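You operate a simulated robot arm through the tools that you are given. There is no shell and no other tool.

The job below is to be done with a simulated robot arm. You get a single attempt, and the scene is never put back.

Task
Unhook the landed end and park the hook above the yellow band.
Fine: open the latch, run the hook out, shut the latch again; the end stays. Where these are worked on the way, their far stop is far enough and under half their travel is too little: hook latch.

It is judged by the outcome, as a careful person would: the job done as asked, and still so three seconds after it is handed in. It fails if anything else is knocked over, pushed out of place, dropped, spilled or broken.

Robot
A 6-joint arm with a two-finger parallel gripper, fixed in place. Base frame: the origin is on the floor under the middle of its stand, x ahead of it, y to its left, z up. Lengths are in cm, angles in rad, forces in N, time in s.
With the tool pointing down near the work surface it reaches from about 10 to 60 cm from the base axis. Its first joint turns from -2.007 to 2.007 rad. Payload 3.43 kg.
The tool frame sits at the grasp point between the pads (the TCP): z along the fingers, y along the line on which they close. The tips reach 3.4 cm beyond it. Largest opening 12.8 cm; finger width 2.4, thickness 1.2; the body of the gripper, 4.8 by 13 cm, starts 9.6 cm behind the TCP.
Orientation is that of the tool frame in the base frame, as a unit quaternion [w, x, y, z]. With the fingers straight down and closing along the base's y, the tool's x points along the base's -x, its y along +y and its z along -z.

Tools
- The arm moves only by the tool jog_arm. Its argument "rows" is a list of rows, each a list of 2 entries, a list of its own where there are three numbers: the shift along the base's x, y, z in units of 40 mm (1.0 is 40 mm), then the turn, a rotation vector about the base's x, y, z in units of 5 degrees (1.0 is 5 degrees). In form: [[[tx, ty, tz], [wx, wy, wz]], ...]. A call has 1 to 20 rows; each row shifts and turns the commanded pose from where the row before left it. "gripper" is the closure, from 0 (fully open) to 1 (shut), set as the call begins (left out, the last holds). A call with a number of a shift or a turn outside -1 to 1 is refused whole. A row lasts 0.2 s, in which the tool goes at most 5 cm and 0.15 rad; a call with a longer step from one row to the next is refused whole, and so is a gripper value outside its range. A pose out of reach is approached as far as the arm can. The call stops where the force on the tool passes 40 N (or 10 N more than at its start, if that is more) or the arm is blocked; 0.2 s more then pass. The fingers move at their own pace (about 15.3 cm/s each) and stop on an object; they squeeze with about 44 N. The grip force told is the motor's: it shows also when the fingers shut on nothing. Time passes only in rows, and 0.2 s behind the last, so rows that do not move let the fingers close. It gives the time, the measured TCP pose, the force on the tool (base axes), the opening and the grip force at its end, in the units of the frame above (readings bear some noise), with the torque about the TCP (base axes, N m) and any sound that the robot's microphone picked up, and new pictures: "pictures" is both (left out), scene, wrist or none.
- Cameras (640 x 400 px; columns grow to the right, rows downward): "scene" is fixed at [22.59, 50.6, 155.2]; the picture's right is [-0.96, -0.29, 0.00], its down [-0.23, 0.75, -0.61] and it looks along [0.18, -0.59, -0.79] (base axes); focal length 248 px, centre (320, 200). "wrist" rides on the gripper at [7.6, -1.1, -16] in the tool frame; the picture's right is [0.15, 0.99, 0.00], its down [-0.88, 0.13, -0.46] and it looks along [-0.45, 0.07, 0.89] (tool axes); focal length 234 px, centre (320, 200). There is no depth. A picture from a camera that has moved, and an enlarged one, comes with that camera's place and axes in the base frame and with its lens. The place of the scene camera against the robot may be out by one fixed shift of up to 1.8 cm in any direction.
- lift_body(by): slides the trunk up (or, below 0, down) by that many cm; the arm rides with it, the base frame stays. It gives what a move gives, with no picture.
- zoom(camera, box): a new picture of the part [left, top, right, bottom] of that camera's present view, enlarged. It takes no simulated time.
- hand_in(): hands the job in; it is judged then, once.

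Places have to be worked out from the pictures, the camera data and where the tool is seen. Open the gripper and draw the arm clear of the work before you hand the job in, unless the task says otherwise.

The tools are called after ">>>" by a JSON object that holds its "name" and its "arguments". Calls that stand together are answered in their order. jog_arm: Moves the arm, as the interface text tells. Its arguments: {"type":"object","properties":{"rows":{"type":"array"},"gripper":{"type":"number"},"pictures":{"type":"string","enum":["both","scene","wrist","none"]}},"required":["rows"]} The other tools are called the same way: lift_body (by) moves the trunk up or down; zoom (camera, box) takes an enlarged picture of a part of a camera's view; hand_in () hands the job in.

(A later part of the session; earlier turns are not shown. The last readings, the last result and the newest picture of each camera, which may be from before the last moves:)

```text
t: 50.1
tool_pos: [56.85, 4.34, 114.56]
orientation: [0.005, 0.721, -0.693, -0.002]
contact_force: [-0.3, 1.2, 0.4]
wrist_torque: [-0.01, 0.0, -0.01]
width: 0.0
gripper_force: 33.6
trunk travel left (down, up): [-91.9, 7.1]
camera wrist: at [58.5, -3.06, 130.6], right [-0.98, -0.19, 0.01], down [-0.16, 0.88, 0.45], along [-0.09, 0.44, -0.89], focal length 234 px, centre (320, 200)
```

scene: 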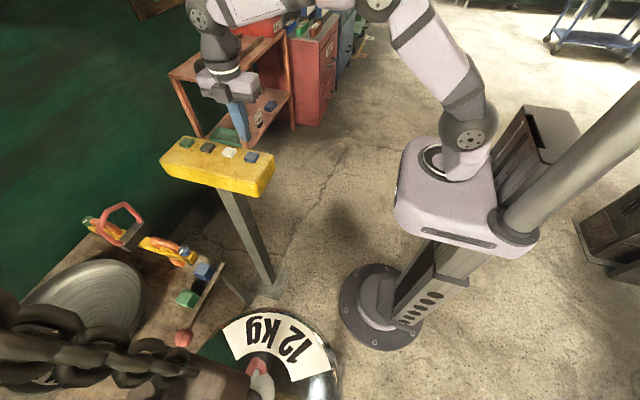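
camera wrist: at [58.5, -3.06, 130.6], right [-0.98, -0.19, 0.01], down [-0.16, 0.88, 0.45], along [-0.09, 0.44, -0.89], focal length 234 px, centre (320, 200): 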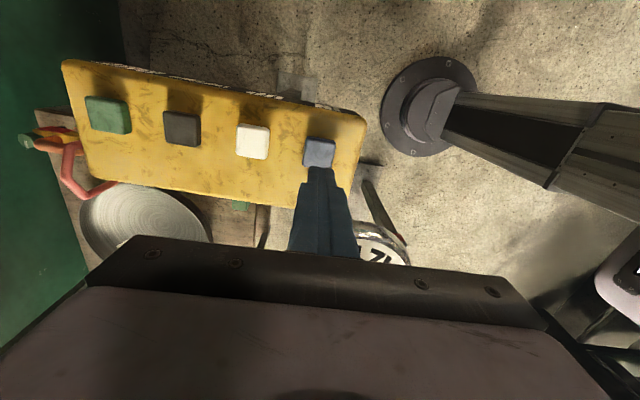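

There seem to be markings along the pendant's back edge. I'll zoom in on them.

>>> {"name": "zoom", "arguments": {"camera": "wrist", "box": [50, 40, 210, 140]}}

>>> {"name": "zoom", "arguments": {"camera": "wrist", "box": [200, 60, 380, 190]}}

```text
4.00 times, centred on (130, 90) of wrist
camera zoom: at [58.5, -3.06, 130.6], right [-0.98, -0.19, 0.01], down [-0.16, 0.88, 0.45], along [-0.09, 0.44, -0.89], focal length 937 px, centre (1080, 640)
```

zoom: 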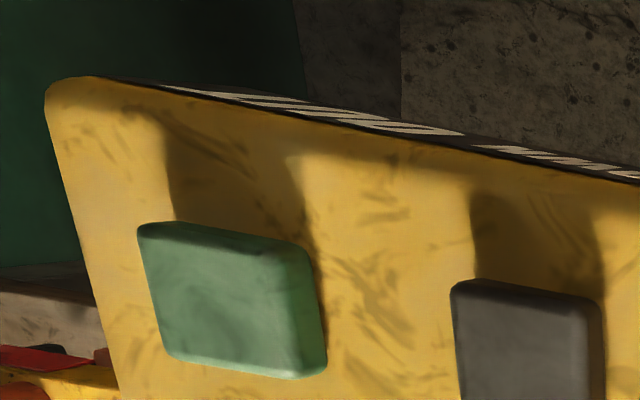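

```text
3.08 times, centred on (290, 125) of wrist
camera zoom: at [58.5, -3.06, 130.6], right [-0.98, -0.19, 0.01], down [-0.16, 0.88, 0.45], along [-0.09, 0.44, -0.89], focal length 720 px, centre (412, 431)
```

zoom: 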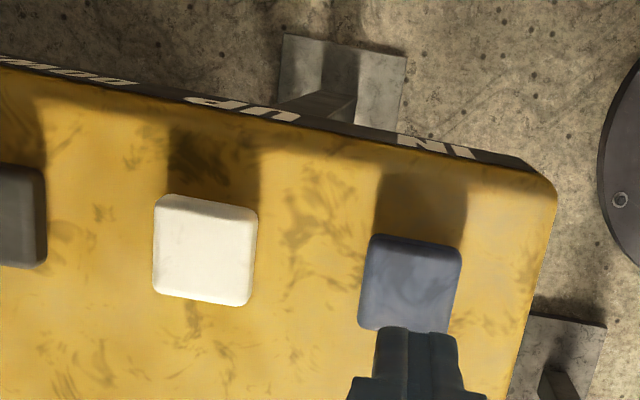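

The labels on the back face appear to read IN (blue) and UP (white), with DOWN on the black one and a longer word on the green. I'll move to the back side of the pendant to read them properly before pressing anything.

>>> {"name": "jog_arm", "arguments": {"rows": [[[0, 0, 0.9], [0, 0, 0]], [[0, 0, 0.9], [0, 0, 0]], [[0.16, -0.6, 0], [1, 0, 0]], [[0.16, -0.7, 0], [1, 0, 0]], [[0.16, -0.7, 0], [1, 0, 0]], [[0.16, -0.7, 0], [1, 0, 0]], [[0.16, -0.7, 0], [1, 0, 0]], [[0.16, -0.7, 0], [1, 0, 0]], [[0.16, -0.7, 0], [1, 0, 0]], [[0.16, -0.7, 0], [1, 0, 0]]]}}

```text
t: 52.3
tool_pos: [55.29, -15.02, 119.45]
orientation: [-0.242, 0.68, -0.65, -0.239]
contact_force: [0.4, 0.7, -0.9]
wrist_torque: [0.07, -0.02, -0.02]
width: 0.0
gripper_force: 33.1
out of reach, approached as far as the arm can: row 7, 8, 9, 10
trunk travel left (down, up): [-91.9, 7.1]
camera wrist: at [56.84, -30.88, 126.76], right [-0.98, -0.15, -0.11], down [-0.16, 0.38, 0.91], along [-0.09, 0.91, -0.39], focal length 234 px, centre (320, 200)
```

scene: 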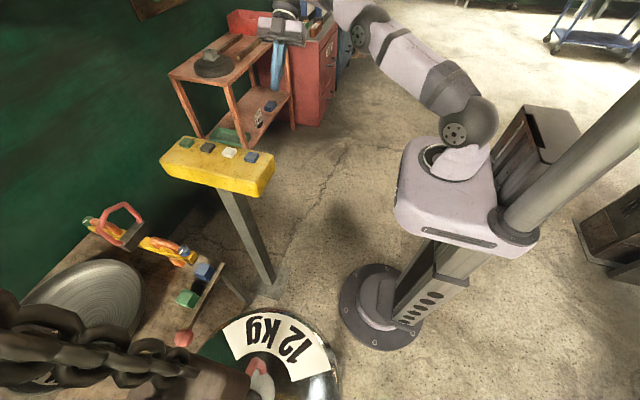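
wrist: 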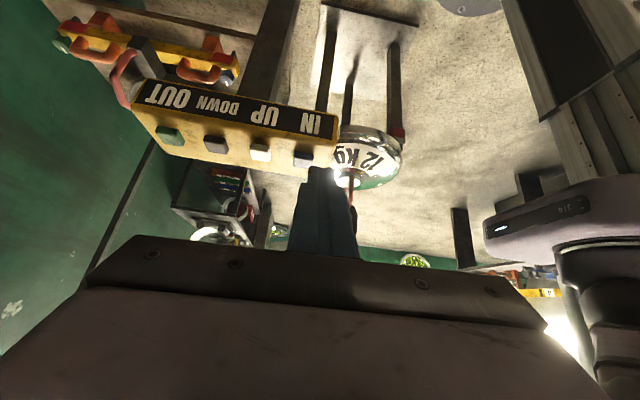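

>>> {"name": "zoom", "arguments": {"camera": "wrist", "box": [110, 60, 350, 200]}}

>>> {"name": "zoom", "arguments": {"camera": "wrist", "box": [40, 0, 260, 130]}}

```text
2.67 times, centred on (230, 130) of wrist
camera zoom: at [56.84, -30.88, 126.76], right [-0.98, -0.15, -0.11], down [-0.16, 0.38, 0.91], along [-0.09, 0.91, -0.39], focal length 624 px, centre (560, 387)
```

zoom: 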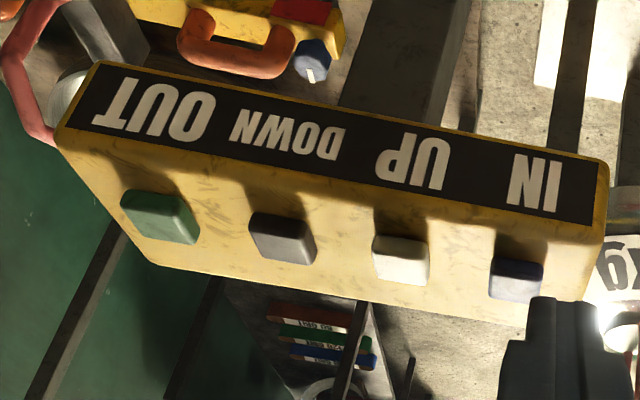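

```text
2.91 times, centred on (150, 65) of wrist
camera zoom: at [56.84, -30.88, 126.76], right [-0.98, -0.15, -0.11], down [-0.16, 0.38, 0.91], along [-0.09, 0.91, -0.39], focal length 681 px, centre (814, 593)
```

zoom: 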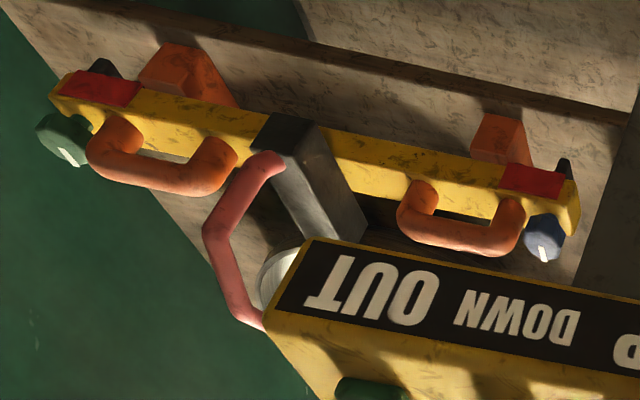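

The labels read clearly: green = OUT, black = DOWN, white = UP, blue = IN. I need DOWN first, since the tip must drop about 3–4 cm to pass under the bail. I'll bring the closed fingers above the black button, tilted 45° outwards for reach.

>>> {"name": "jog_arm", "arguments": {"rows": [[[0.08, 0.22, 0.14], [-1, 0, 0]], [[0.08, 0.22, 0.14], [-1, 0, 0]], [[0.08, 0.22, 0.14], [-1, 0, 0]], [[0.08, 0.22, 0.14], [-1, 0, 0]], [[0.08, 0.22, 0.14], [-1, 0, 0]], [[0.08, 0.22, 0.14], [-1, 0, 0]], [[0.08, 0.22, 0.14], [-1, 0, 0]], [[0.08, 0.22, 0.14], [-1, 0, 0]], [[0.3, 0.33, -0.1], [0, -1, 0]], [[0.3, 0.33, -0.1], [0, -1, 0]], [[0.3, 0.33, -0.15], [0, -1, 0]], [[0.3, 0.33, -0.15], [0, -1, 0]], [[0.3, 0.33, -0.15], [0, -1, 0]], [[0.3, 0.33, -0.15], [0, -1, 0]], [[0.3, 0.33, -0.2], [0, -1, 0]], [[0.3, 0.33, -0.2], [0, -1, 0]], [[0.3, 0.33, -0.2], [0, -1, 0]]]}}

```text
t: 55.9
tool_pos: [68.73, 4.37, 118.22]
orientation: [-0.261, 0.667, -0.642, 0.275]
contact_force: [0.8, 0.8, -0.4]
wrist_torque: [-0.01, -0.01, -0.02]
width: 0.0
gripper_force: 32.8
trunk travel left (down, up): [-91.9, 7.1]
camera wrist: at [58.51, -3.09, 130.58], right [-0.7, -0.19, -0.69], down [-0.44, 0.88, 0.21], along [0.56, 0.45, -0.69], focal length 234 px, centre (320, 200)
```

scene: 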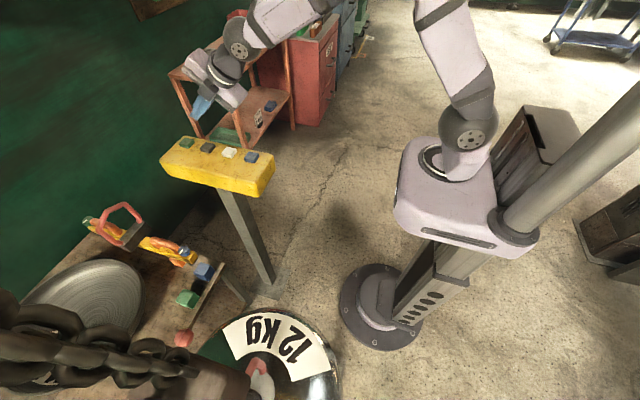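
wrist: 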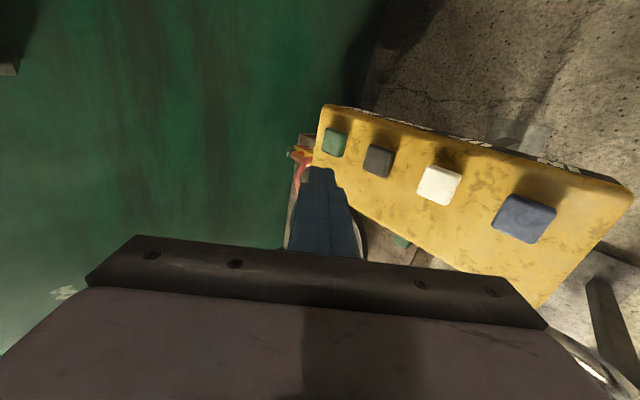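

The fingertip is over the black DOWN button. I'll come down to just above it first.

>>> {"name": "jog_arm", "arguments": {"rows": [[[0.12, -0.08, -0.4], [0, 0, 0]], [[0, 0, -0.5], [0, 0, 0]], [[0, 0, -0.5], [0, 0, 0]], [[0, 0, -0.4], [0, 0, 0]], [[0, 0, -0.1], [0, 0, 0]]]}}

```text
t: 57.1
tool_pos: [69.19, 3.89, 110.52]
orientation: [-0.262, 0.667, -0.642, 0.273]
contact_force: [-0.3, -0.3, -0.3]
wrist_torque: [-0.01, 0.0, -0.04]
width: 0.0
gripper_force: 33.4
trunk travel left (down, up): [-91.9, 7.1]
camera wrist: at [58.93, -3.5, 122.99], right [-0.7, -0.18, -0.69], down [-0.43, 0.88, 0.21], along [0.56, 0.44, -0.7], focal length 234 px, centre (320, 200)
```

scene: 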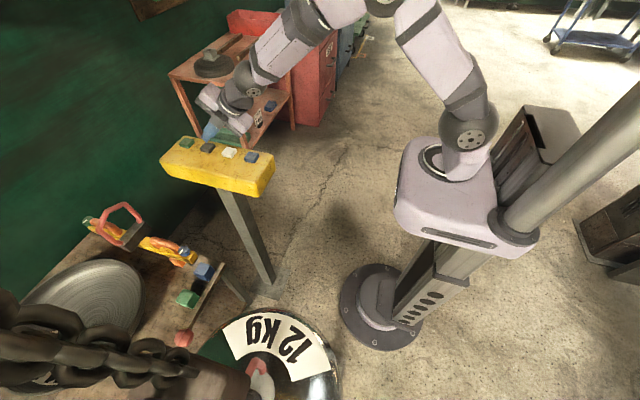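
wrist: 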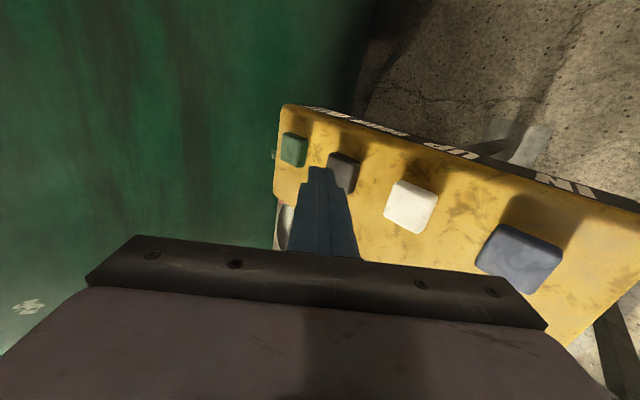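

>>> {"name": "zoom", "arguments": {"camera": "wrist", "box": [260, 100, 460, 240]}}

>>> {"name": "zoom", "arguments": {"camera": "scene", "box": [150, 80, 310, 200]}}

```text
2.86 times, centred on (360, 170) of wrist
camera zoom: at [58.93, -3.5, 122.99], right [-0.7, -0.18, -0.69], down [-0.43, 0.88, 0.21], along [0.56, 0.44, -0.7], focal length 669 px, centre (206, 286)
```

zoom: 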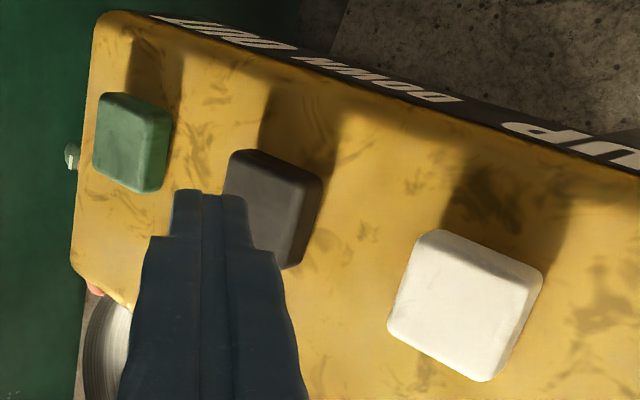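

```text
3.33 times, centred on (230, 140) of scene
camera zoom: at [22.59, 50.6, 155.2], right [-0.96, -0.29, 0.0], down [-0.23, 0.75, -0.61], along [0.18, -0.59, -0.79], focal length 825 px, centre (620, 400)
```

zoom: 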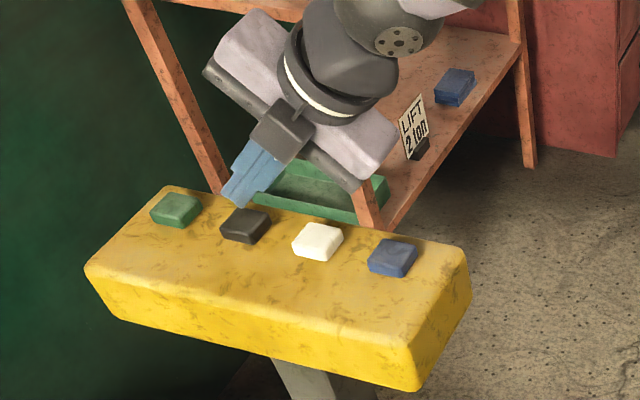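

The tip sits just above the black button. I'll ease down in 4 mm steps and watch for force or sound.

>>> {"name": "jog_arm", "arguments": {"rows": [[[0, 0, -0.1], [0, 0, 0]], [[0, 0, -0.1], [0, 0, 0]]]}}

```text
t: 57.7
tool_pos: [68.96, 3.94, 109.68]
orientation: [-0.261, 0.667, -0.642, 0.273]
contact_force: [0.5, 0.0, 0.0]
wrist_torque: [0.03, 0.0, 0.02]
width: 0.02
gripper_force: 32.5
trunk travel left (down, up): [-91.9, 7.1]
camera wrist: at [58.92, -3.51, 122.18], right [-0.7, -0.19, -0.69], down [-0.43, 0.88, 0.21], along [0.56, 0.45, -0.7], focal length 234 px, centre (320, 200)
```

scene: 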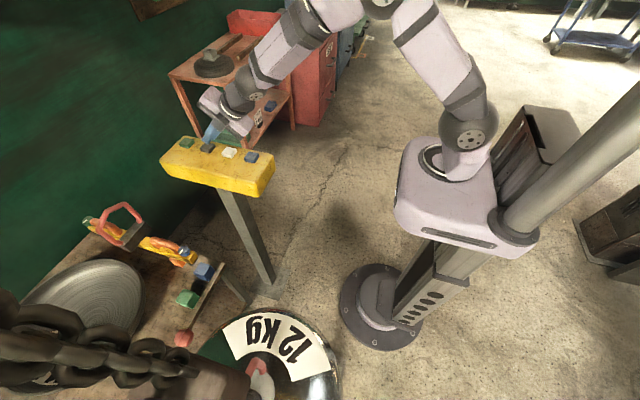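
wrist: 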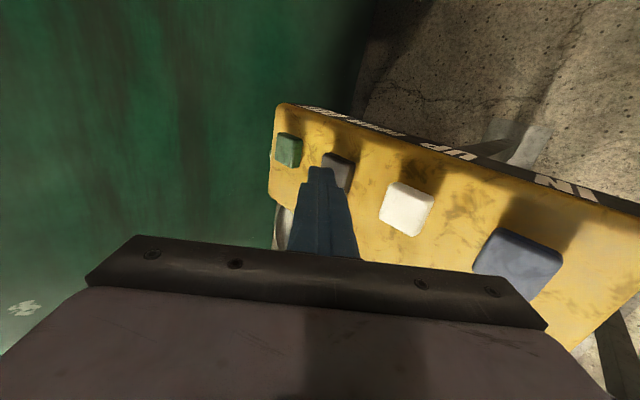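

No contact yet. I'll go down another 4 mm.

>>> {"name": "jog_arm", "arguments": {"rows": [[[0, 0, -0.1], [0, 0, 0]]], "pictures": "scene"}}

```text
t: 58.1
tool_pos: [69.14, 3.94, 109.44]
orientation: [-0.262, 0.667, -0.642, 0.273]
contact_force: [-0.1, -0.5, -0.2]
wrist_torque: [-0.03, 0.0, -0.02]
width: 0.0
gripper_force: 32.8
trunk travel left (down, up): [-91.9, 7.1]
```

scene: 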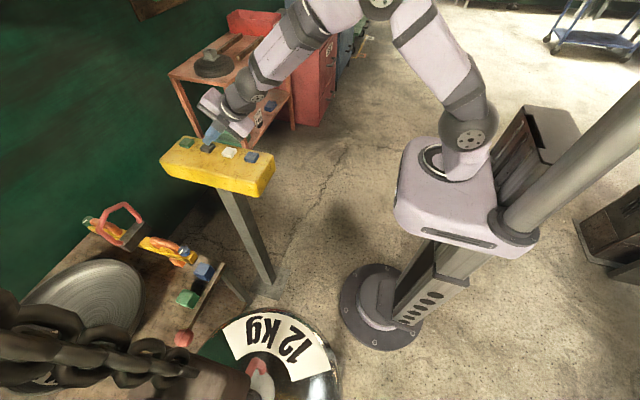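

Still free. I'll step another 4 mm.

>>> {"name": "jog_arm", "arguments": {"rows": [[[0, 0, -0.1], [0, 0, 0]]], "pictures": "scene"}}

```text
t: 58.5
tool_pos: [69.23, 3.86, 109.01]
orientation: [-0.261, 0.667, -0.642, 0.274]
contact_force: [0.0, 0.1, 0.1]
wrist_torque: [0.01, 0.02, 0.01]
width: 0.0
gripper_force: 33.0
trunk travel left (down, up): [-91.9, 7.1]
```

scene: 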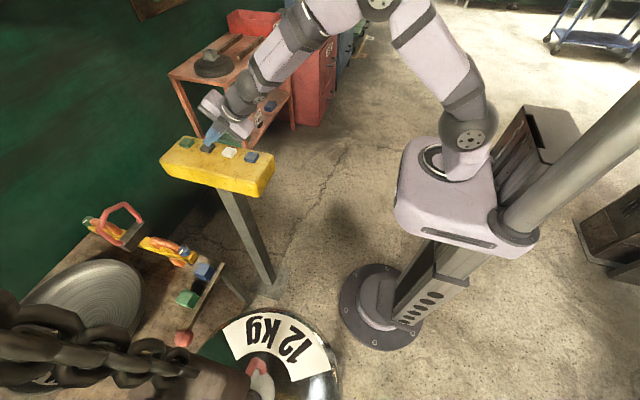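

>>> {"name": "zoom", "arguments": {"camera": "scene", "box": [150, 100, 290, 200]}}

>>> {"name": "zoom", "arguments": {"camera": "wrist", "box": [260, 100, 460, 240]}}

```text
4.00 times, centred on (220, 150) of scene
camera zoom: at [22.59, 50.6, 155.2], right [-0.96, -0.29, 0.0], down [-0.23, 0.75, -0.61], along [0.18, -0.59, -0.79], focal length 990 px, centre (720, 400)
```

zoom: 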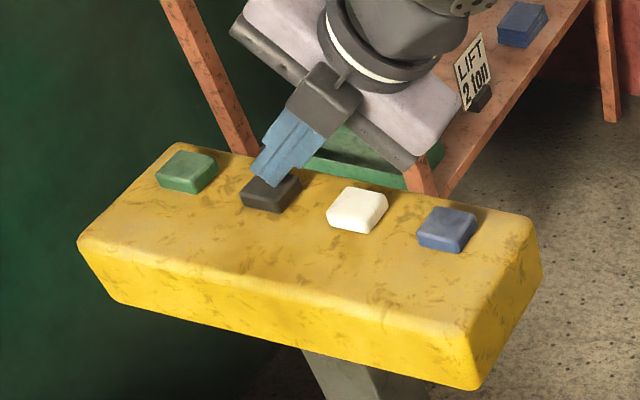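

```text
2.86 times, centred on (360, 170) of wrist
camera zoom: at [58.94, -3.53, 121.38], right [-0.7, -0.19, -0.69], down [-0.43, 0.88, 0.21], along [0.56, 0.44, -0.7], focal length 669 px, centre (206, 286)
```

zoom: 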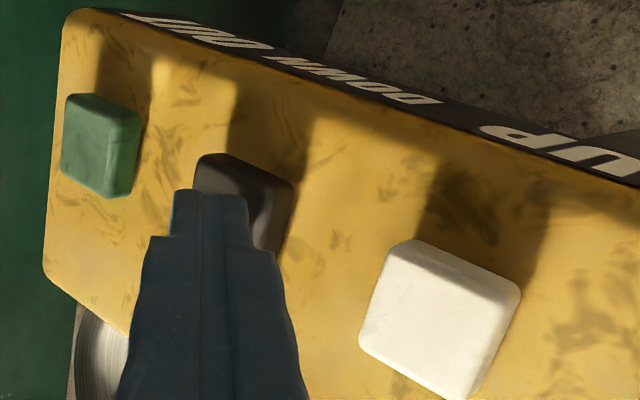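

The tip is nearly touching the black button. One more 4 mm step.

>>> {"name": "jog_arm", "arguments": {"rows": [[[0, 0, -0.1], [0, 0, 0]]], "pictures": "scene"}}

```text
t: 58.9
tool_pos: [69.1, 3.85, 108.6]
orientation: [-0.26, 0.667, -0.642, 0.274]
contact_force: [-0.8, -1.1, 1.9]
wrist_torque: [-0.02, -0.02, -0.04]
width: 0.0
gripper_force: 32.8
trunk travel left (down, up): [-91.9, 7.1]
```

scene: 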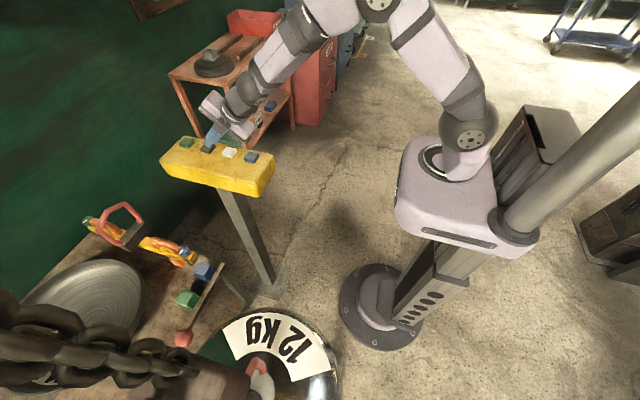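

A light contact (about 2 N) is showing. I'll tap it: down 4 mm and straight back up.

>>> {"name": "jog_arm", "arguments": {"rows": [[[0, 0, -0.1], [0, 0, 0]], [[0, 0, 0.2], [0, 0, 0]]], "pictures": "scene"}}

>>> {"name": "zoom", "arguments": {"camera": "scene", "box": [0, 280, 360, 400]}}

```text
t: 59.5
tool_pos: [69.08, 3.98, 109.03]
orientation: [-0.261, 0.667, -0.642, 0.273]
contact_force: [-0.2, -0.2, 0.3]
wrist_torque: [0.01, 0.02, 0.0]
width: 0.0
gripper_force: 33.1
trunk travel left (down, up): [-91.9, 7.1]
```

scene: 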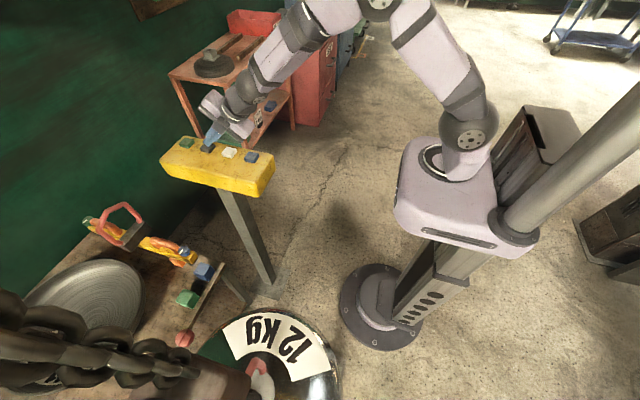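

```text
1.78 times, centred on (180, 340) of scene
camera zoom: at [22.59, 50.6, 155.2], right [-0.96, -0.29, 0.0], down [-0.23, 0.75, -0.61], along [0.18, -0.59, -0.79], focal length 440 px, centre (569, -49)
```

zoom: 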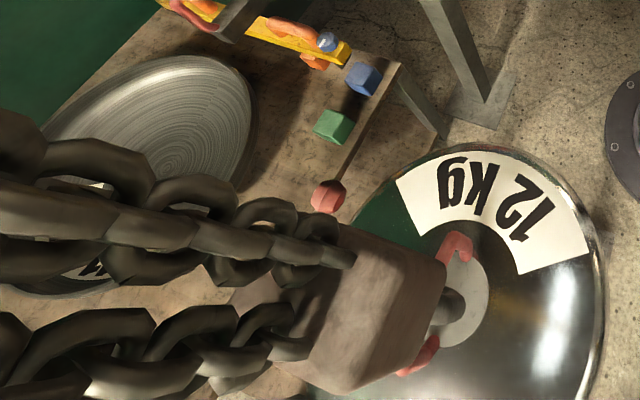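

The tap lowered the hook by roughly 0.7 cm, so DOWN works while held. I'll hold it a bit longer and re-measure.

>>> {"name": "jog_arm", "arguments": {"rows": [[[0, 0, -0.2], [0, 0, 0]], [[0, 0, 0], [0, 0, 0]], [[0, 0, 0], [0, 0, 0]], [[0, 0, 0.2], [0, 0, 0]]], "pictures": "scene"}}

>>> {"name": "zoom", "arguments": {"camera": "scene", "box": [0, 280, 360, 400]}}

```text
t: 60.5
tool_pos: [69.0, 3.86, 108.91]
orientation: [-0.26, 0.668, -0.642, 0.274]
contact_force: [-0.7, -0.1, -0.4]
wrist_torque: [-0.02, 0.02, 0.01]
width: 0.0
gripper_force: 33.1
trunk travel left (down, up): [-91.9, 7.1]
```

scene: 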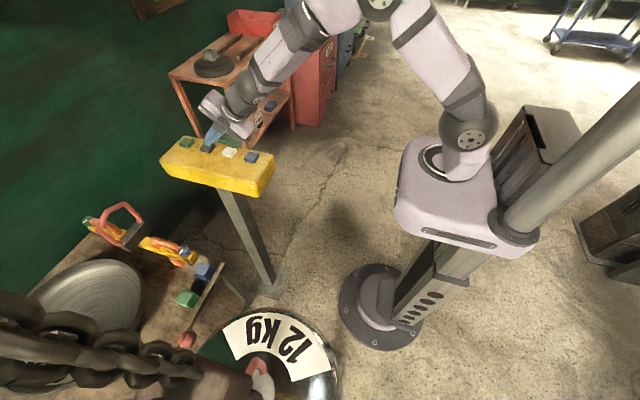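

```text
1.78 times, centred on (180, 340) of scene
camera zoom: at [22.59, 50.6, 155.2], right [-0.96, -0.29, 0.0], down [-0.23, 0.75, -0.61], along [0.18, -0.59, -0.79], focal length 440 px, centre (569, -49)
```

zoom: 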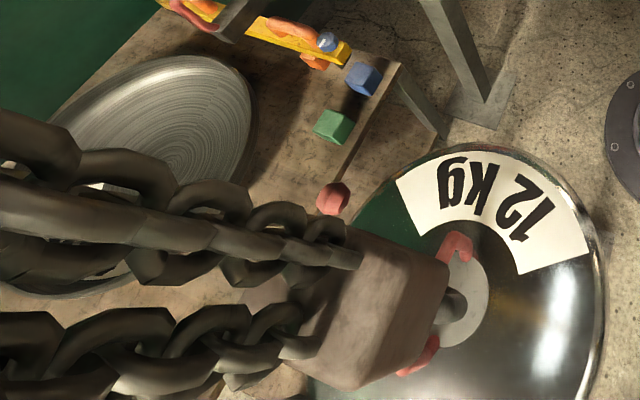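

The hook has dropped about 2 cm in total. I need around 4 cm, so I'll hold for another second.

>>> {"name": "jog_arm", "arguments": {"rows": [[[0, 0, -0.2], [0, 0, 0]], [[0, 0, 0], [0, 0, 0]], [[0, 0, 0], [0, 0, 0]], [[0, 0, 0], [0, 0, 0]], [[0, 0, 0], [0, 0, 0]], [[0, 0, 0], [0, 0, 0]], [[0, 0, 0.25], [0, 0, 0]]], "pictures": "scene"}}

>>> {"name": "zoom", "arguments": {"camera": "scene", "box": [0, 280, 360, 400]}}

```text
t: 62.1
tool_pos: [69.15, 3.88, 109.15]
orientation: [-0.26, 0.667, -0.642, 0.274]
contact_force: [0.3, -0.2, -0.6]
wrist_torque: [-0.01, 0.02, -0.03]
width: 0.0
gripper_force: 33.2
trunk travel left (down, up): [-91.9, 7.1]
```

scene: 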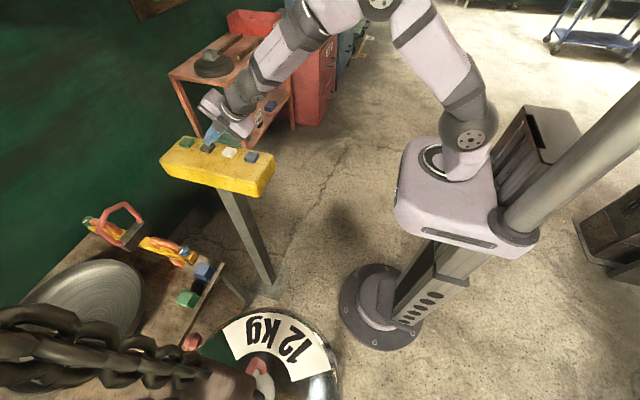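

```text
1.78 times, centred on (180, 340) of scene
camera zoom: at [22.59, 50.6, 155.2], right [-0.96, -0.29, 0.0], down [-0.23, 0.75, -0.61], along [0.18, -0.59, -0.79], focal length 440 px, centre (569, -49)
```

zoom: 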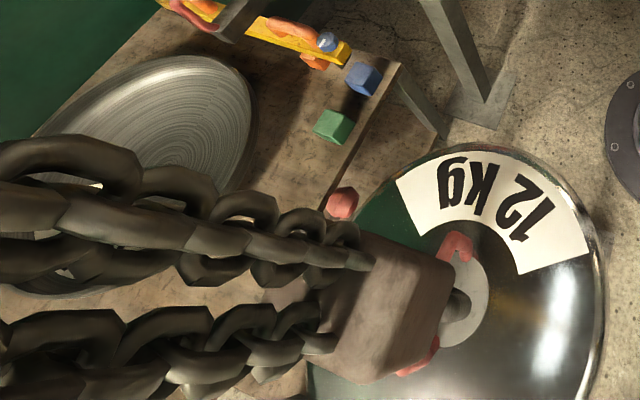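

The hook is down about 4.2 cm in total. Next I need to know which way IN/OUT runs, so I'll move over to the blue IN button for a short tap.

>>> {"name": "jog_arm", "arguments": {"rows": [[[0, 0, 0.6], [0, 0, 0]], [[0, 0, 0.6], [0, 0, 0]], [[-0.7, 0, 0], [0, 0, 0]], [[-0.7, 0, 0], [0, 0, 0]], [[-0.7, 0, 0], [0, 0, 0]], [[-0.7, 0, 0], [0, 0, 0]], [[-0.75, 0, 0], [0, 0, 0]], [[0, 0, -0.5], [0, 0, 0]], [[0, 0, -0.4], [0, 0, 0]]]}}

>>> {"name": "zoom", "arguments": {"camera": "scene", "box": [150, 100, 290, 200]}}

>>> {"name": "zoom", "arguments": {"camera": "wrist", "box": [260, 80, 460, 240]}}

```text
t: 64.1
tool_pos: [54.76, 4.0, 110.44]
orientation: [-0.26, 0.667, -0.642, 0.274]
contact_force: [-0.4, -0.2, -0.6]
wrist_torque: [0.03, 0.01, -0.02]
width: 0.0
gripper_force: 33.0
trunk travel left (down, up): [-91.9, 7.1]
camera wrist: at [44.69, -3.48, 122.84], right [-0.7, -0.19, -0.69], down [-0.43, 0.88, 0.21], along [0.56, 0.44, -0.7], focal length 234 px, centre (320, 200)
```

scene: 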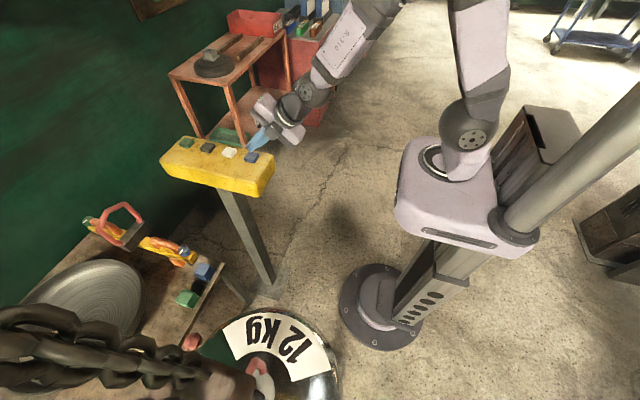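
wrist: 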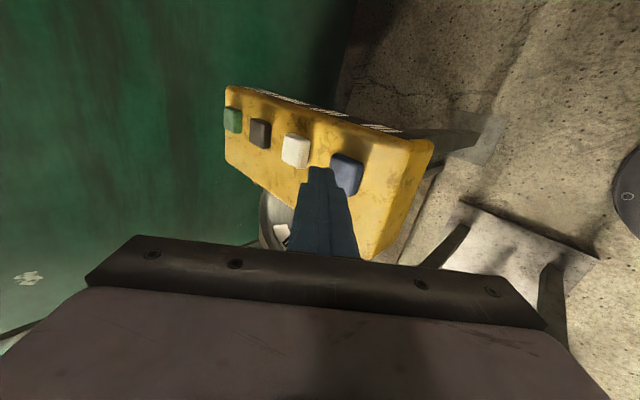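

```text
4.00 times, centred on (220, 150) of scene
camera zoom: at [22.59, 50.6, 155.2], right [-0.96, -0.29, 0.0], down [-0.23, 0.75, -0.61], along [0.18, -0.59, -0.79], focal length 990 px, centre (720, 400)
```

zoom: 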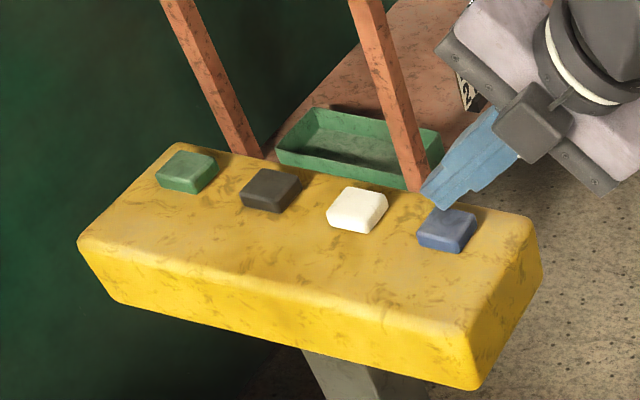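

```text
2.50 times, centred on (360, 160) of wrist
camera zoom: at [44.69, -3.48, 122.84], right [-0.7, -0.19, -0.69], down [-0.43, 0.88, 0.21], along [0.56, 0.44, -0.7], focal length 585 px, centre (220, 300)
```

zoom: 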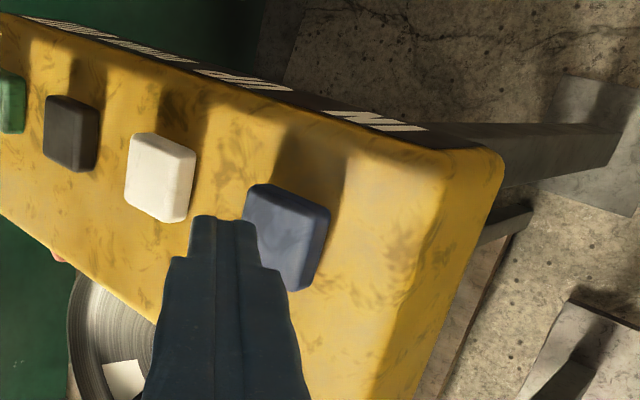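

It's lined up over blue in the same way as over black. I'll do a short tap on IN.

>>> {"name": "jog_arm", "arguments": {"rows": [[[0, 0, -0.25], [0, 0, 0]], [[0, 0, -0.2], [0, 0, 0]], [[0, 0, -0.1], [0, 0, 0]], [[0, 0, 0.25], [0, 0, 0]]], "pictures": "scene"}}

>>> {"name": "zoom", "arguments": {"camera": "scene", "box": [0, 280, 360, 400]}}

```text
t: 65.1
tool_pos: [54.86, 3.88, 109.29]
orientation: [-0.261, 0.667, -0.642, 0.274]
contact_force: [-0.3, 0.0, 0.2]
wrist_torque: [0.02, 0.02, 0.02]
width: 0.0
gripper_force: 32.7
trunk travel left (down, up): [-91.9, 7.1]
```

scene: 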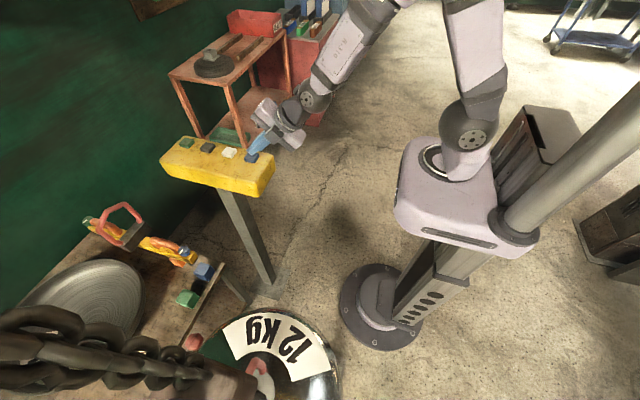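

```text
1.78 times, centred on (180, 340) of scene
camera zoom: at [22.59, 50.6, 155.2], right [-0.96, -0.29, 0.0], down [-0.23, 0.75, -0.61], along [0.18, -0.59, -0.79], focal length 440 px, centre (569, -49)
```

zoom: 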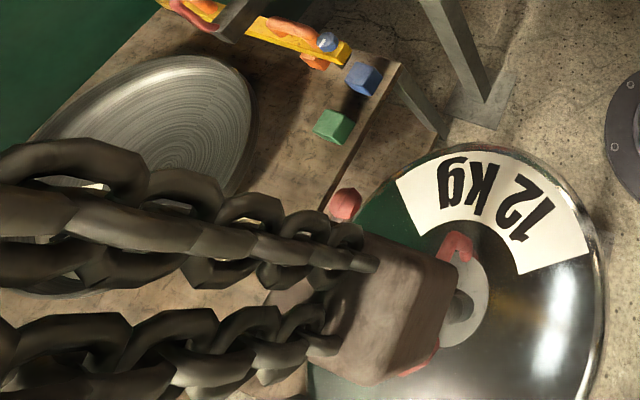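

IN moves the hook towards −x (about 0.35 cm on that tap), which is the direction that clears the bail through the open mouth. Before running it I'll look from the side to confirm the tip is below the bail. I'm retreating up first.

>>> {"name": "jog_arm", "arguments": {"rows": [[[0, 0, 0.6], [0, 0, 0]], [[0, 0, 0.6], [0, 0, 0]], [[-0.15, 0.1, 0.4], [0, 1, 0]], [[-0.15, 0.1, 0.4], [0, 1, 0]], [[-0.15, 0.1, 0.4], [0, 1, 0]], [[-0.15, 0.1, 0.4], [0, 1, 0]], [[-0.2, 0.1, 0.4], [0, 1, 0]], [[-0.2, 0.1, 0.4], [0, 1, 0]], [[-0.2, 0.1, 0.4], [0, 1, 0]], [[-0.2, 0.1, 0.4], [0, 1, 0]], [[-0.2, 0.1, 0.2], [0, 1, 0]]], "pictures": "none"}}

>>> {"name": "jog_arm", "arguments": {"rows": [[[-0.05, 0.45, 0], [1, 0, 0]], [[-0.05, 0.45, 0], [1, 0, 0]], [[-0.05, 0.45, 0], [1, 0, 0]], [[-0.05, 0.45, 0], [1, 0, 0]], [[-0.05, 0.45, 0], [1, 0, 0]], [[-0.05, 0.45, 0], [1, 0, 0]], [[-0.05, 0.45, 0], [1, 0, 0]], [[-0.05, 0.45, 0], [1, 0, 0]], [[-0.05, 0.45, 0], [1, 0, 0]], [[-0.05, 0.45, 0], [1, 0, 0]], [[-0.05, 0.45, 0], [1, 0, 0]], [[-0.05, 0.45, 0], [1, 0, 0]], [[-0.05, 0.45, 0], [1, 0, 0]], [[-0.05, 0.45, 0], [1, 0, 0]], [[-0.05, 0.45, 0], [1, 0, 0]], [[-0.05, 0.45, 0], [1, 0, 0]], [[-0.05, 0.45, 0], [1, 0, 0]], [[-0.05, 0.45, 0], [1, 0, 0]]]}}

```text
t: 67.5
tool_pos: [49.69, 5.82, 125.88]
orientation: [-0.023, 0.718, -0.693, 0.062]
contact_force: [-0.3, -0.2, -0.6]
wrist_torque: [-0.02, -0.01, -0.01]
width: 0.0
gripper_force: 33.0
out of reach, approached as far as the arm can: row 3, 4
trunk travel left (down, up): [-91.9, 7.1]
```

```text
t: 71.3
tool_pos: [46.26, 38.18, 126.0]
orientation: [0.525, -0.49, 0.535, 0.446]
contact_force: [0.1, -0.1, 0.6]
wrist_torque: [0.03, 0.01, 0.01]
width: 0.0
gripper_force: 33.1
trunk travel left (down, up): [-91.9, 7.1]
camera wrist: at [45.57, 21.84, 119.28], right [-0.98, 0.11, -0.18], down [-0.21, -0.39, 0.9], along [0.03, 0.92, 0.4], focal length 234 px, centre (320, 200)
```

scene: 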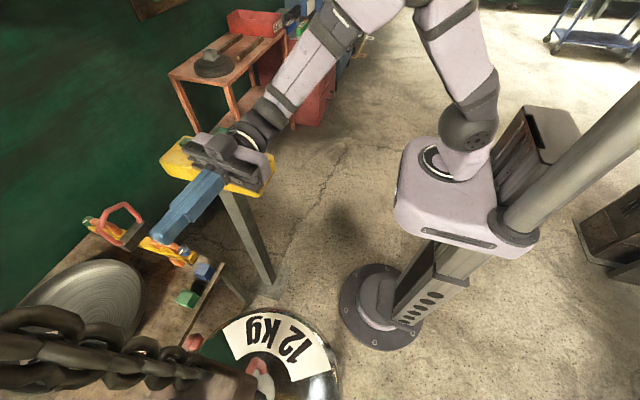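
wrist: 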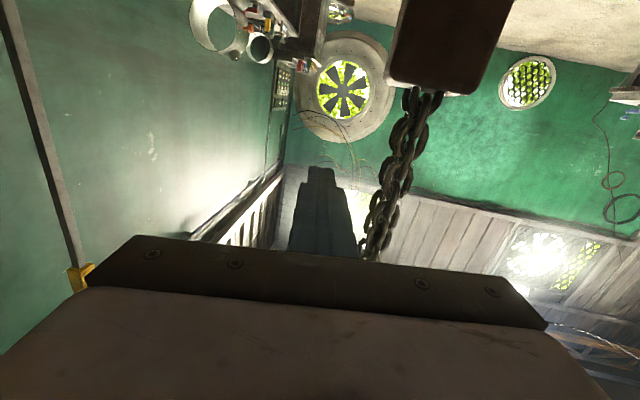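

The tool is level again. I'll shift slightly away from the pendant side first, then lower the trunk for the side view.

>>> {"name": "jog_arm", "arguments": {"rows": [[[-0.3, 0.3, 0], [0, 0, 0]], [[-0.3, 0.3, 0], [0, 0, 0]], [[-0.2, 0.3, 0], [0, 0, 0]]], "pictures": "none"}}

>>> {"name": "lift_body", "arguments": {"by": -15}}

>>> {"name": "lift_body", "arguments": {"by": -15}}

>>> {"name": "zoom", "arguments": {"camera": "wrist", "box": [220, 0, 520, 240]}}

```text
t: 72.1
tool_pos: [42.91, 41.76, 126.0]
orientation: [0.525, -0.49, 0.535, 0.444]
contact_force: [0.1, 0.1, -0.2]
wrist_torque: [0.02, 0.03, -0.04]
width: 0.0
gripper_force: 33.3
trunk travel left (down, up): [-91.9, 7.1]
```

```text
t: 73.9
tool_pos: [42.93, 41.7, 110.96]
orientation: [0.525, -0.49, 0.536, 0.444]
contact_force: [0.0, 0.4, 1.0]
wrist_torque: [-0.01, 0.03, 0.0]
width: 0.01
gripper_force: 33.5
trunk travel left (down, up): [-76.9, 22.1]
```

```text
t: 75.6
tool_pos: [42.93, 41.69, 95.97]
orientation: [0.524, -0.491, 0.535, 0.445]
contact_force: [-0.6, -0.1, 0.0]
wrist_torque: [0.06, 0.02, 0.0]
width: 0.0
gripper_force: 32.6
trunk travel left (down, up): [-61.9, 37.1]
```

```text
1.67 times, centred on (370, 120) of wrist
camera zoom: at [42.32, 25.4, 89.29], right [-0.98, 0.11, -0.18], down [-0.21, -0.38, 0.9], along [0.03, 0.92, 0.4], focal length 390 px, centre (237, 333)
```

zoom: 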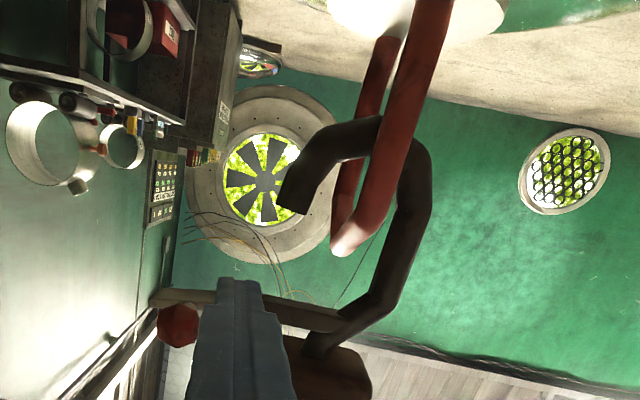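

Side view: the tip top is at z≈91.9 and the bail underside at about 92.6–93, so it is below by about 1 cm. The hook bottom is at about 85, well above the load disc at about 80. I'd like another centimetre of margin, so I'll go back up to the pendant.

>>> {"name": "lift_body", "arguments": {"by": 31}}

>>> {"name": "jog_arm", "arguments": {"rows": [[[0.2, -0.3, 0.1], [-1, 0, 0]], [[0.2, -0.4, 0.1], [-1, 0, 0]], [[0.2, -0.4, 0], [-1, 0, 0]], [[0.1, -0.4, 0], [-1, 0, 0]], [[0.1, -0.45, 0], [-1, 0, 0]], [[0.1, -0.5, 0], [-1, 0, 0]], [[0.1, -0.5, 0], [-1, 0, 0]], [[0.1, -0.5, 0], [-1, 0, 0]], [[0.1, -0.5, 0], [-1, 0, 0]], [[0.1, -0.5, 0], [-1, 0, 0]], [[0.1, -0.5, 0], [-1, 0, 0]], [[0.1, -0.5, 0], [-1, 0, 0]], [[0.1, -0.5, 0], [-1, 0, 0]], [[0.1, -0.5, 0], [-1, 0, 0]], [[0.1, -0.5, 0], [-1, 0, 0]], [[0.1, -0.5, 0], [-1, 0, 0]], [[0.1, -0.5, 0], [-1, 0, 0]], [[0.1, -0.5, 0], [-1, 0, 0]]], "pictures": "none"}}

```text
t: 78.7
tool_pos: [42.88, 41.68, 127.06]
orientation: [0.525, -0.49, 0.535, 0.445]
contact_force: [-0.1, -0.3, -0.3]
wrist_torque: [0.03, -0.03, -0.01]
width: 0.0
gripper_force: 33.3
trunk travel left (down, up): [-92.9, 6.1]
```

```text
t: 82.5
tool_pos: [51.44, 7.83, 127.71]
orientation: [-0.024, 0.718, -0.693, 0.064]
contact_force: [0.3, 0.4, 0.5]
wrist_torque: [0.01, 0.0, -0.03]
width: 0.01
gripper_force: 32.8
trunk travel left (down, up): [-92.9, 6.1]
```

Next I'll tilt out and stage above the black DOWN button again.

>>> {"name": "jog_arm", "arguments": {"rows": [[[0.55, -0.12, -0.2], [0.08, -1, 0]], [[0.55, -0.12, -0.2], [0.08, -1, 0]], [[0.55, -0.12, -0.3], [0.08, -1, 0]], [[0.55, -0.12, -0.3], [0.08, -1, 0]], [[0.55, -0.12, -0.3], [0.08, -1, 0]], [[0.55, -0.12, -0.3], [0.08, -1, 0]], [[0.55, -0.12, -0.3], [0.08, -1, 0]], [[0.55, -0.12, -0.3], [0.08, -0.5, 0]], [[0, 0, -0.6], [0, 0, 0]], [[0, 0, -0.6], [0, 0, 0]]]}}

>>> {"name": "zoom", "arguments": {"camera": "wrist", "box": [260, 80, 460, 240]}}

>>> {"name": "zoom", "arguments": {"camera": "scene", "box": [0, 280, 360, 400]}}

```text
t: 84.7
tool_pos: [69.02, 4.16, 114.16]
orientation: [-0.267, 0.658, -0.65, 0.272]
contact_force: [0.9, -0.3, 0.2]
wrist_torque: [-0.03, 0.0, -0.01]
width: 0.0
gripper_force: 33.0
trunk travel left (down, up): [-92.9, 6.1]
camera wrist: at [58.67, -3.26, 126.34], right [-0.7, -0.16, -0.69], down [-0.42, 0.88, 0.22], along [0.58, 0.45, -0.69], focal length 234 px, centre (320, 200)
```

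scene: 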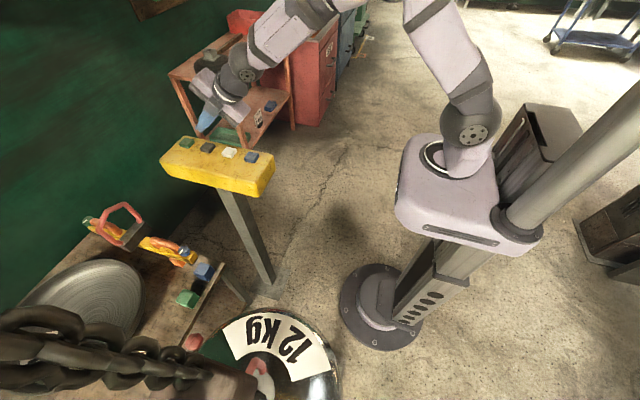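
wrist: 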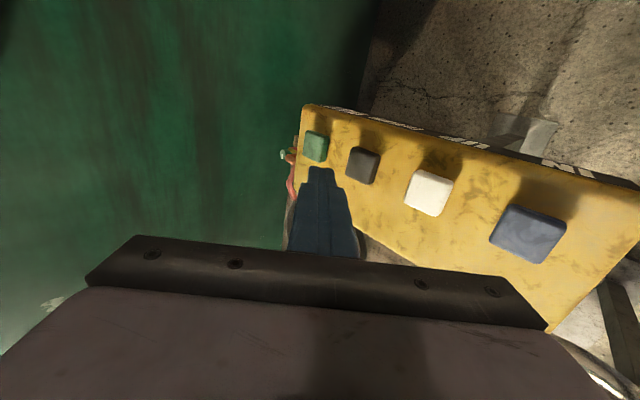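

```text
2.50 times, centred on (360, 160) of wrist
camera zoom: at [58.67, -3.26, 126.34], right [-0.7, -0.16, -0.69], down [-0.42, 0.88, 0.22], along [0.58, 0.45, -0.69], focal length 585 px, centre (220, 300)
```

zoom: 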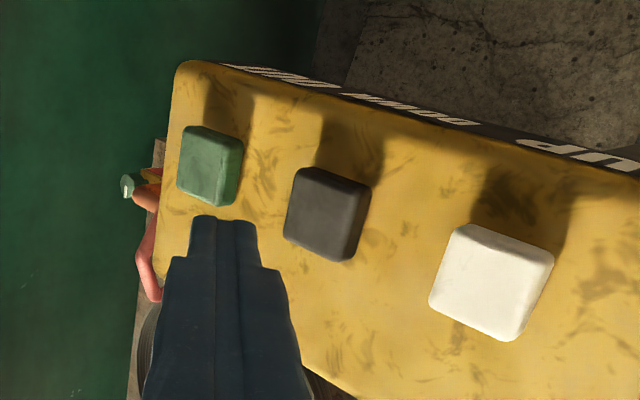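

```text
1.78 times, centred on (180, 340) of scene
camera zoom: at [22.59, 50.6, 155.2], right [-0.96, -0.29, 0.0], down [-0.23, 0.75, -0.61], along [0.18, -0.59, -0.79], focal length 440 px, centre (569, -49)
```

zoom: 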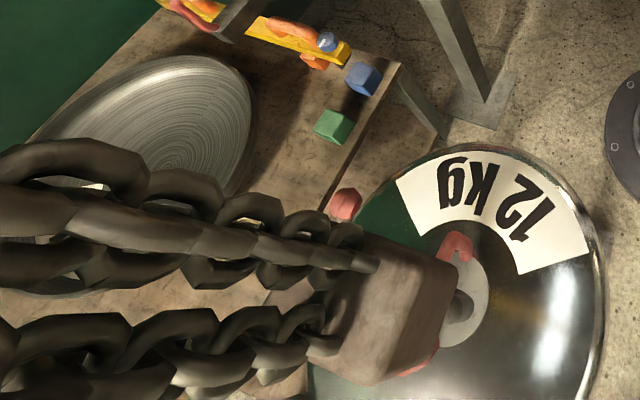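

In position above black. I'll press DOWN briefly for about one more centimetre.

>>> {"name": "jog_arm", "arguments": {"rows": [[[0, 0, -0.6], [0, 0, 0]], [[0, 0, -0.6], [0, 0, 0]], [[0, 0, -0.2], [0, 0, 0]], [[0, 0, -0.1], [0, 0, 0]], [[0, 0, 0], [0, 0, 0]], [[0, 0, 0.4], [0, 0, 0]]], "pictures": "scene"}}

>>> {"name": "zoom", "arguments": {"camera": "scene", "box": [0, 280, 360, 400]}}

```text
t: 86.1
tool_pos: [68.85, 4.17, 109.76]
orientation: [-0.265, 0.658, -0.651, 0.272]
contact_force: [0.2, 0.6, 0.5]
wrist_torque: [0.01, -0.02, 0.02]
width: 0.0
gripper_force: 33.1
trunk travel left (down, up): [-92.9, 6.1]
```

scene: 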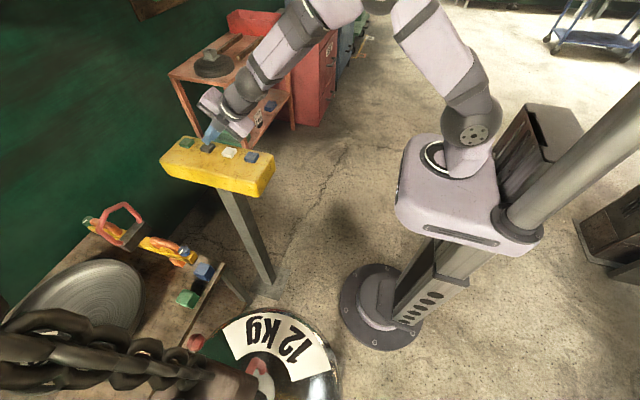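

```text
1.78 times, centred on (180, 340) of scene
camera zoom: at [22.59, 50.6, 155.2], right [-0.96, -0.29, 0.0], down [-0.23, 0.75, -0.61], along [0.18, -0.59, -0.79], focal length 440 px, centre (569, -49)
```

zoom: 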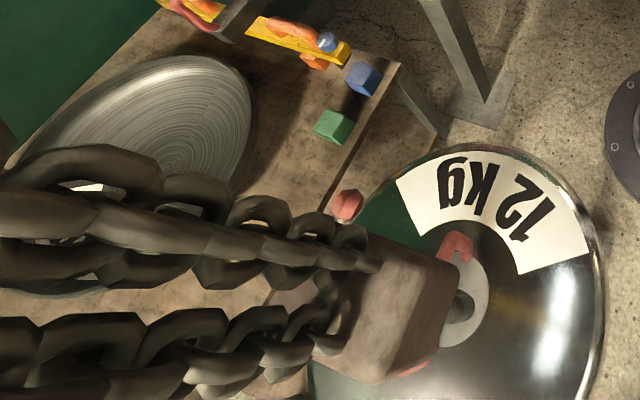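

The hook dropped roughly another 0.8 cm. Next I'll move to the blue IN button and run it in steps.

>>> {"name": "jog_arm", "arguments": {"rows": [[[0, 0, 0.6], [0, 0, 0]], [[0, 0, 0.4], [0, 0, 0]], [[-0.7, 0, 0], [0, 0, 0]], [[-0.7, 0, 0], [0, 0, 0]], [[-0.7, 0, 0], [0, 0, 0]], [[-0.7, 0, 0], [0, 0, 0]], [[-0.7, 0, 0], [0, 0, 0]], [[0, 0, -0.5], [0, 0, 0]], [[0, 0, -0.5], [0, 0, 0]], [[0, 0, -0.3], [0, 0, 0]], [[0, 0, -0.1], [0, 0, 0]], [[0, 0, 0], [0, 0, 0]], [[0, 0, 0], [0, 0, 0]], [[0, 0, 0.3], [0, 0, 0]]], "pictures": "scene"}}

>>> {"name": "zoom", "arguments": {"camera": "scene", "box": [0, 280, 360, 400]}}

```text
t: 89.1
tool_pos: [54.83, 4.08, 109.27]
orientation: [-0.264, 0.659, -0.65, 0.272]
contact_force: [-0.5, 0.0, -0.2]
wrist_torque: [0.03, 0.01, 0.0]
width: 0.0
gripper_force: 33.7
trunk travel left (down, up): [-92.9, 6.1]
```

scene: 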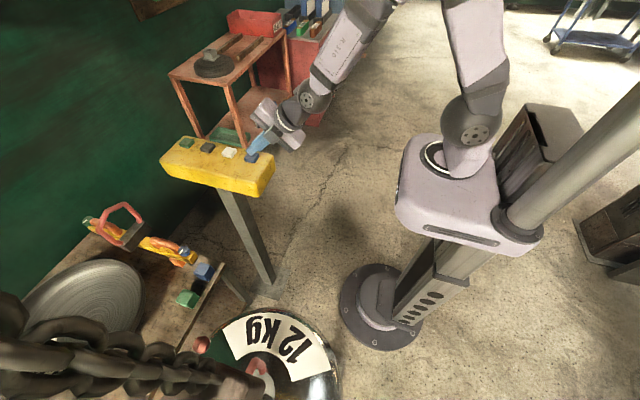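

```text
1.78 times, centred on (180, 340) of scene
camera zoom: at [22.59, 50.6, 155.2], right [-0.96, -0.29, 0.0], down [-0.23, 0.75, -0.61], along [0.18, -0.59, -0.79], focal length 440 px, centre (569, -49)
```

zoom: 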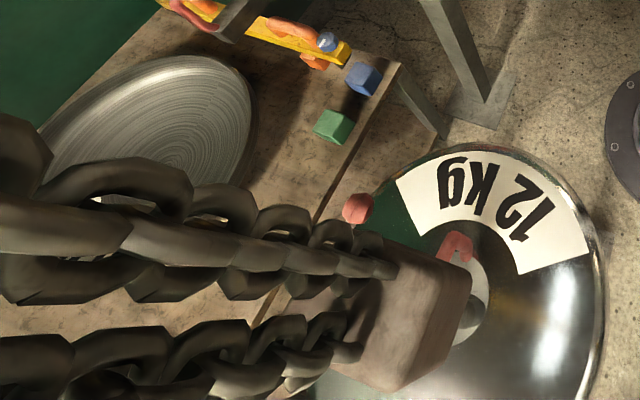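

The hook moved about 1 cm in −x and the load is unmoved. I'll continue IN a bit longer.

>>> {"name": "jog_arm", "arguments": {"rows": [[[0, 0, -0.3], [0, 0, 0]], [[0, 0, 0], [0, 0, 0]], [[0, 0, 0], [0, 0, 0]], [[0, 0, 0], [0, 0, 0]], [[0, 0, 0], [0, 0, 0]], [[0, 0, 0], [0, 0, 0]], [[0, 0, 0.3], [0, 0, 0]]], "pictures": "scene"}}

>>> {"name": "zoom", "arguments": {"camera": "scene", "box": [0, 280, 360, 400]}}

```text
t: 90.7
tool_pos: [54.85, 4.01, 109.44]
orientation: [-0.265, 0.658, -0.65, 0.272]
contact_force: [0.8, 0.6, 1.0]
wrist_torque: [0.02, 0.01, -0.02]
width: 0.0
gripper_force: 33.2
trunk travel left (down, up): [-92.9, 6.1]
```

scene: 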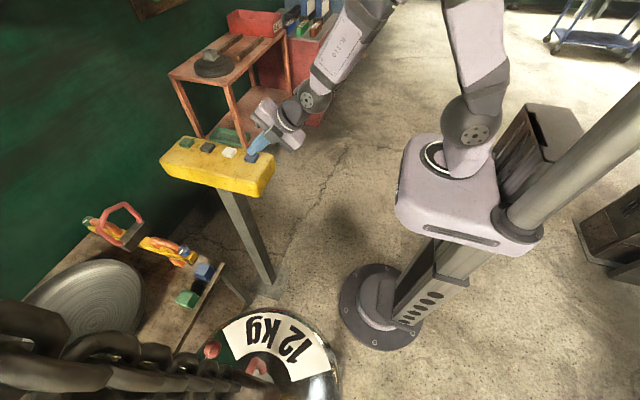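

```text
1.78 times, centred on (180, 340) of scene
camera zoom: at [22.59, 50.6, 155.2], right [-0.96, -0.29, 0.0], down [-0.23, 0.75, -0.61], along [0.18, -0.59, -0.79], focal length 440 px, centre (569, -49)
```

zoom: 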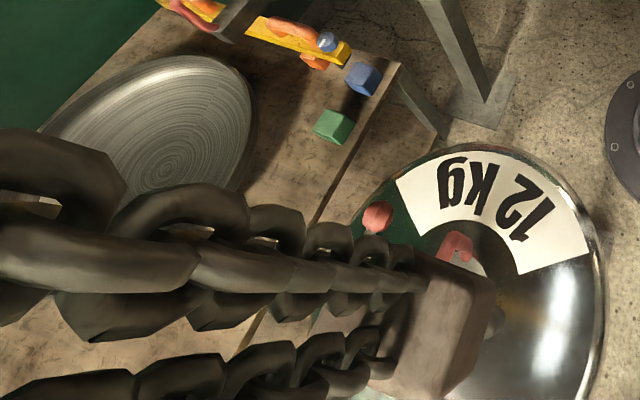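

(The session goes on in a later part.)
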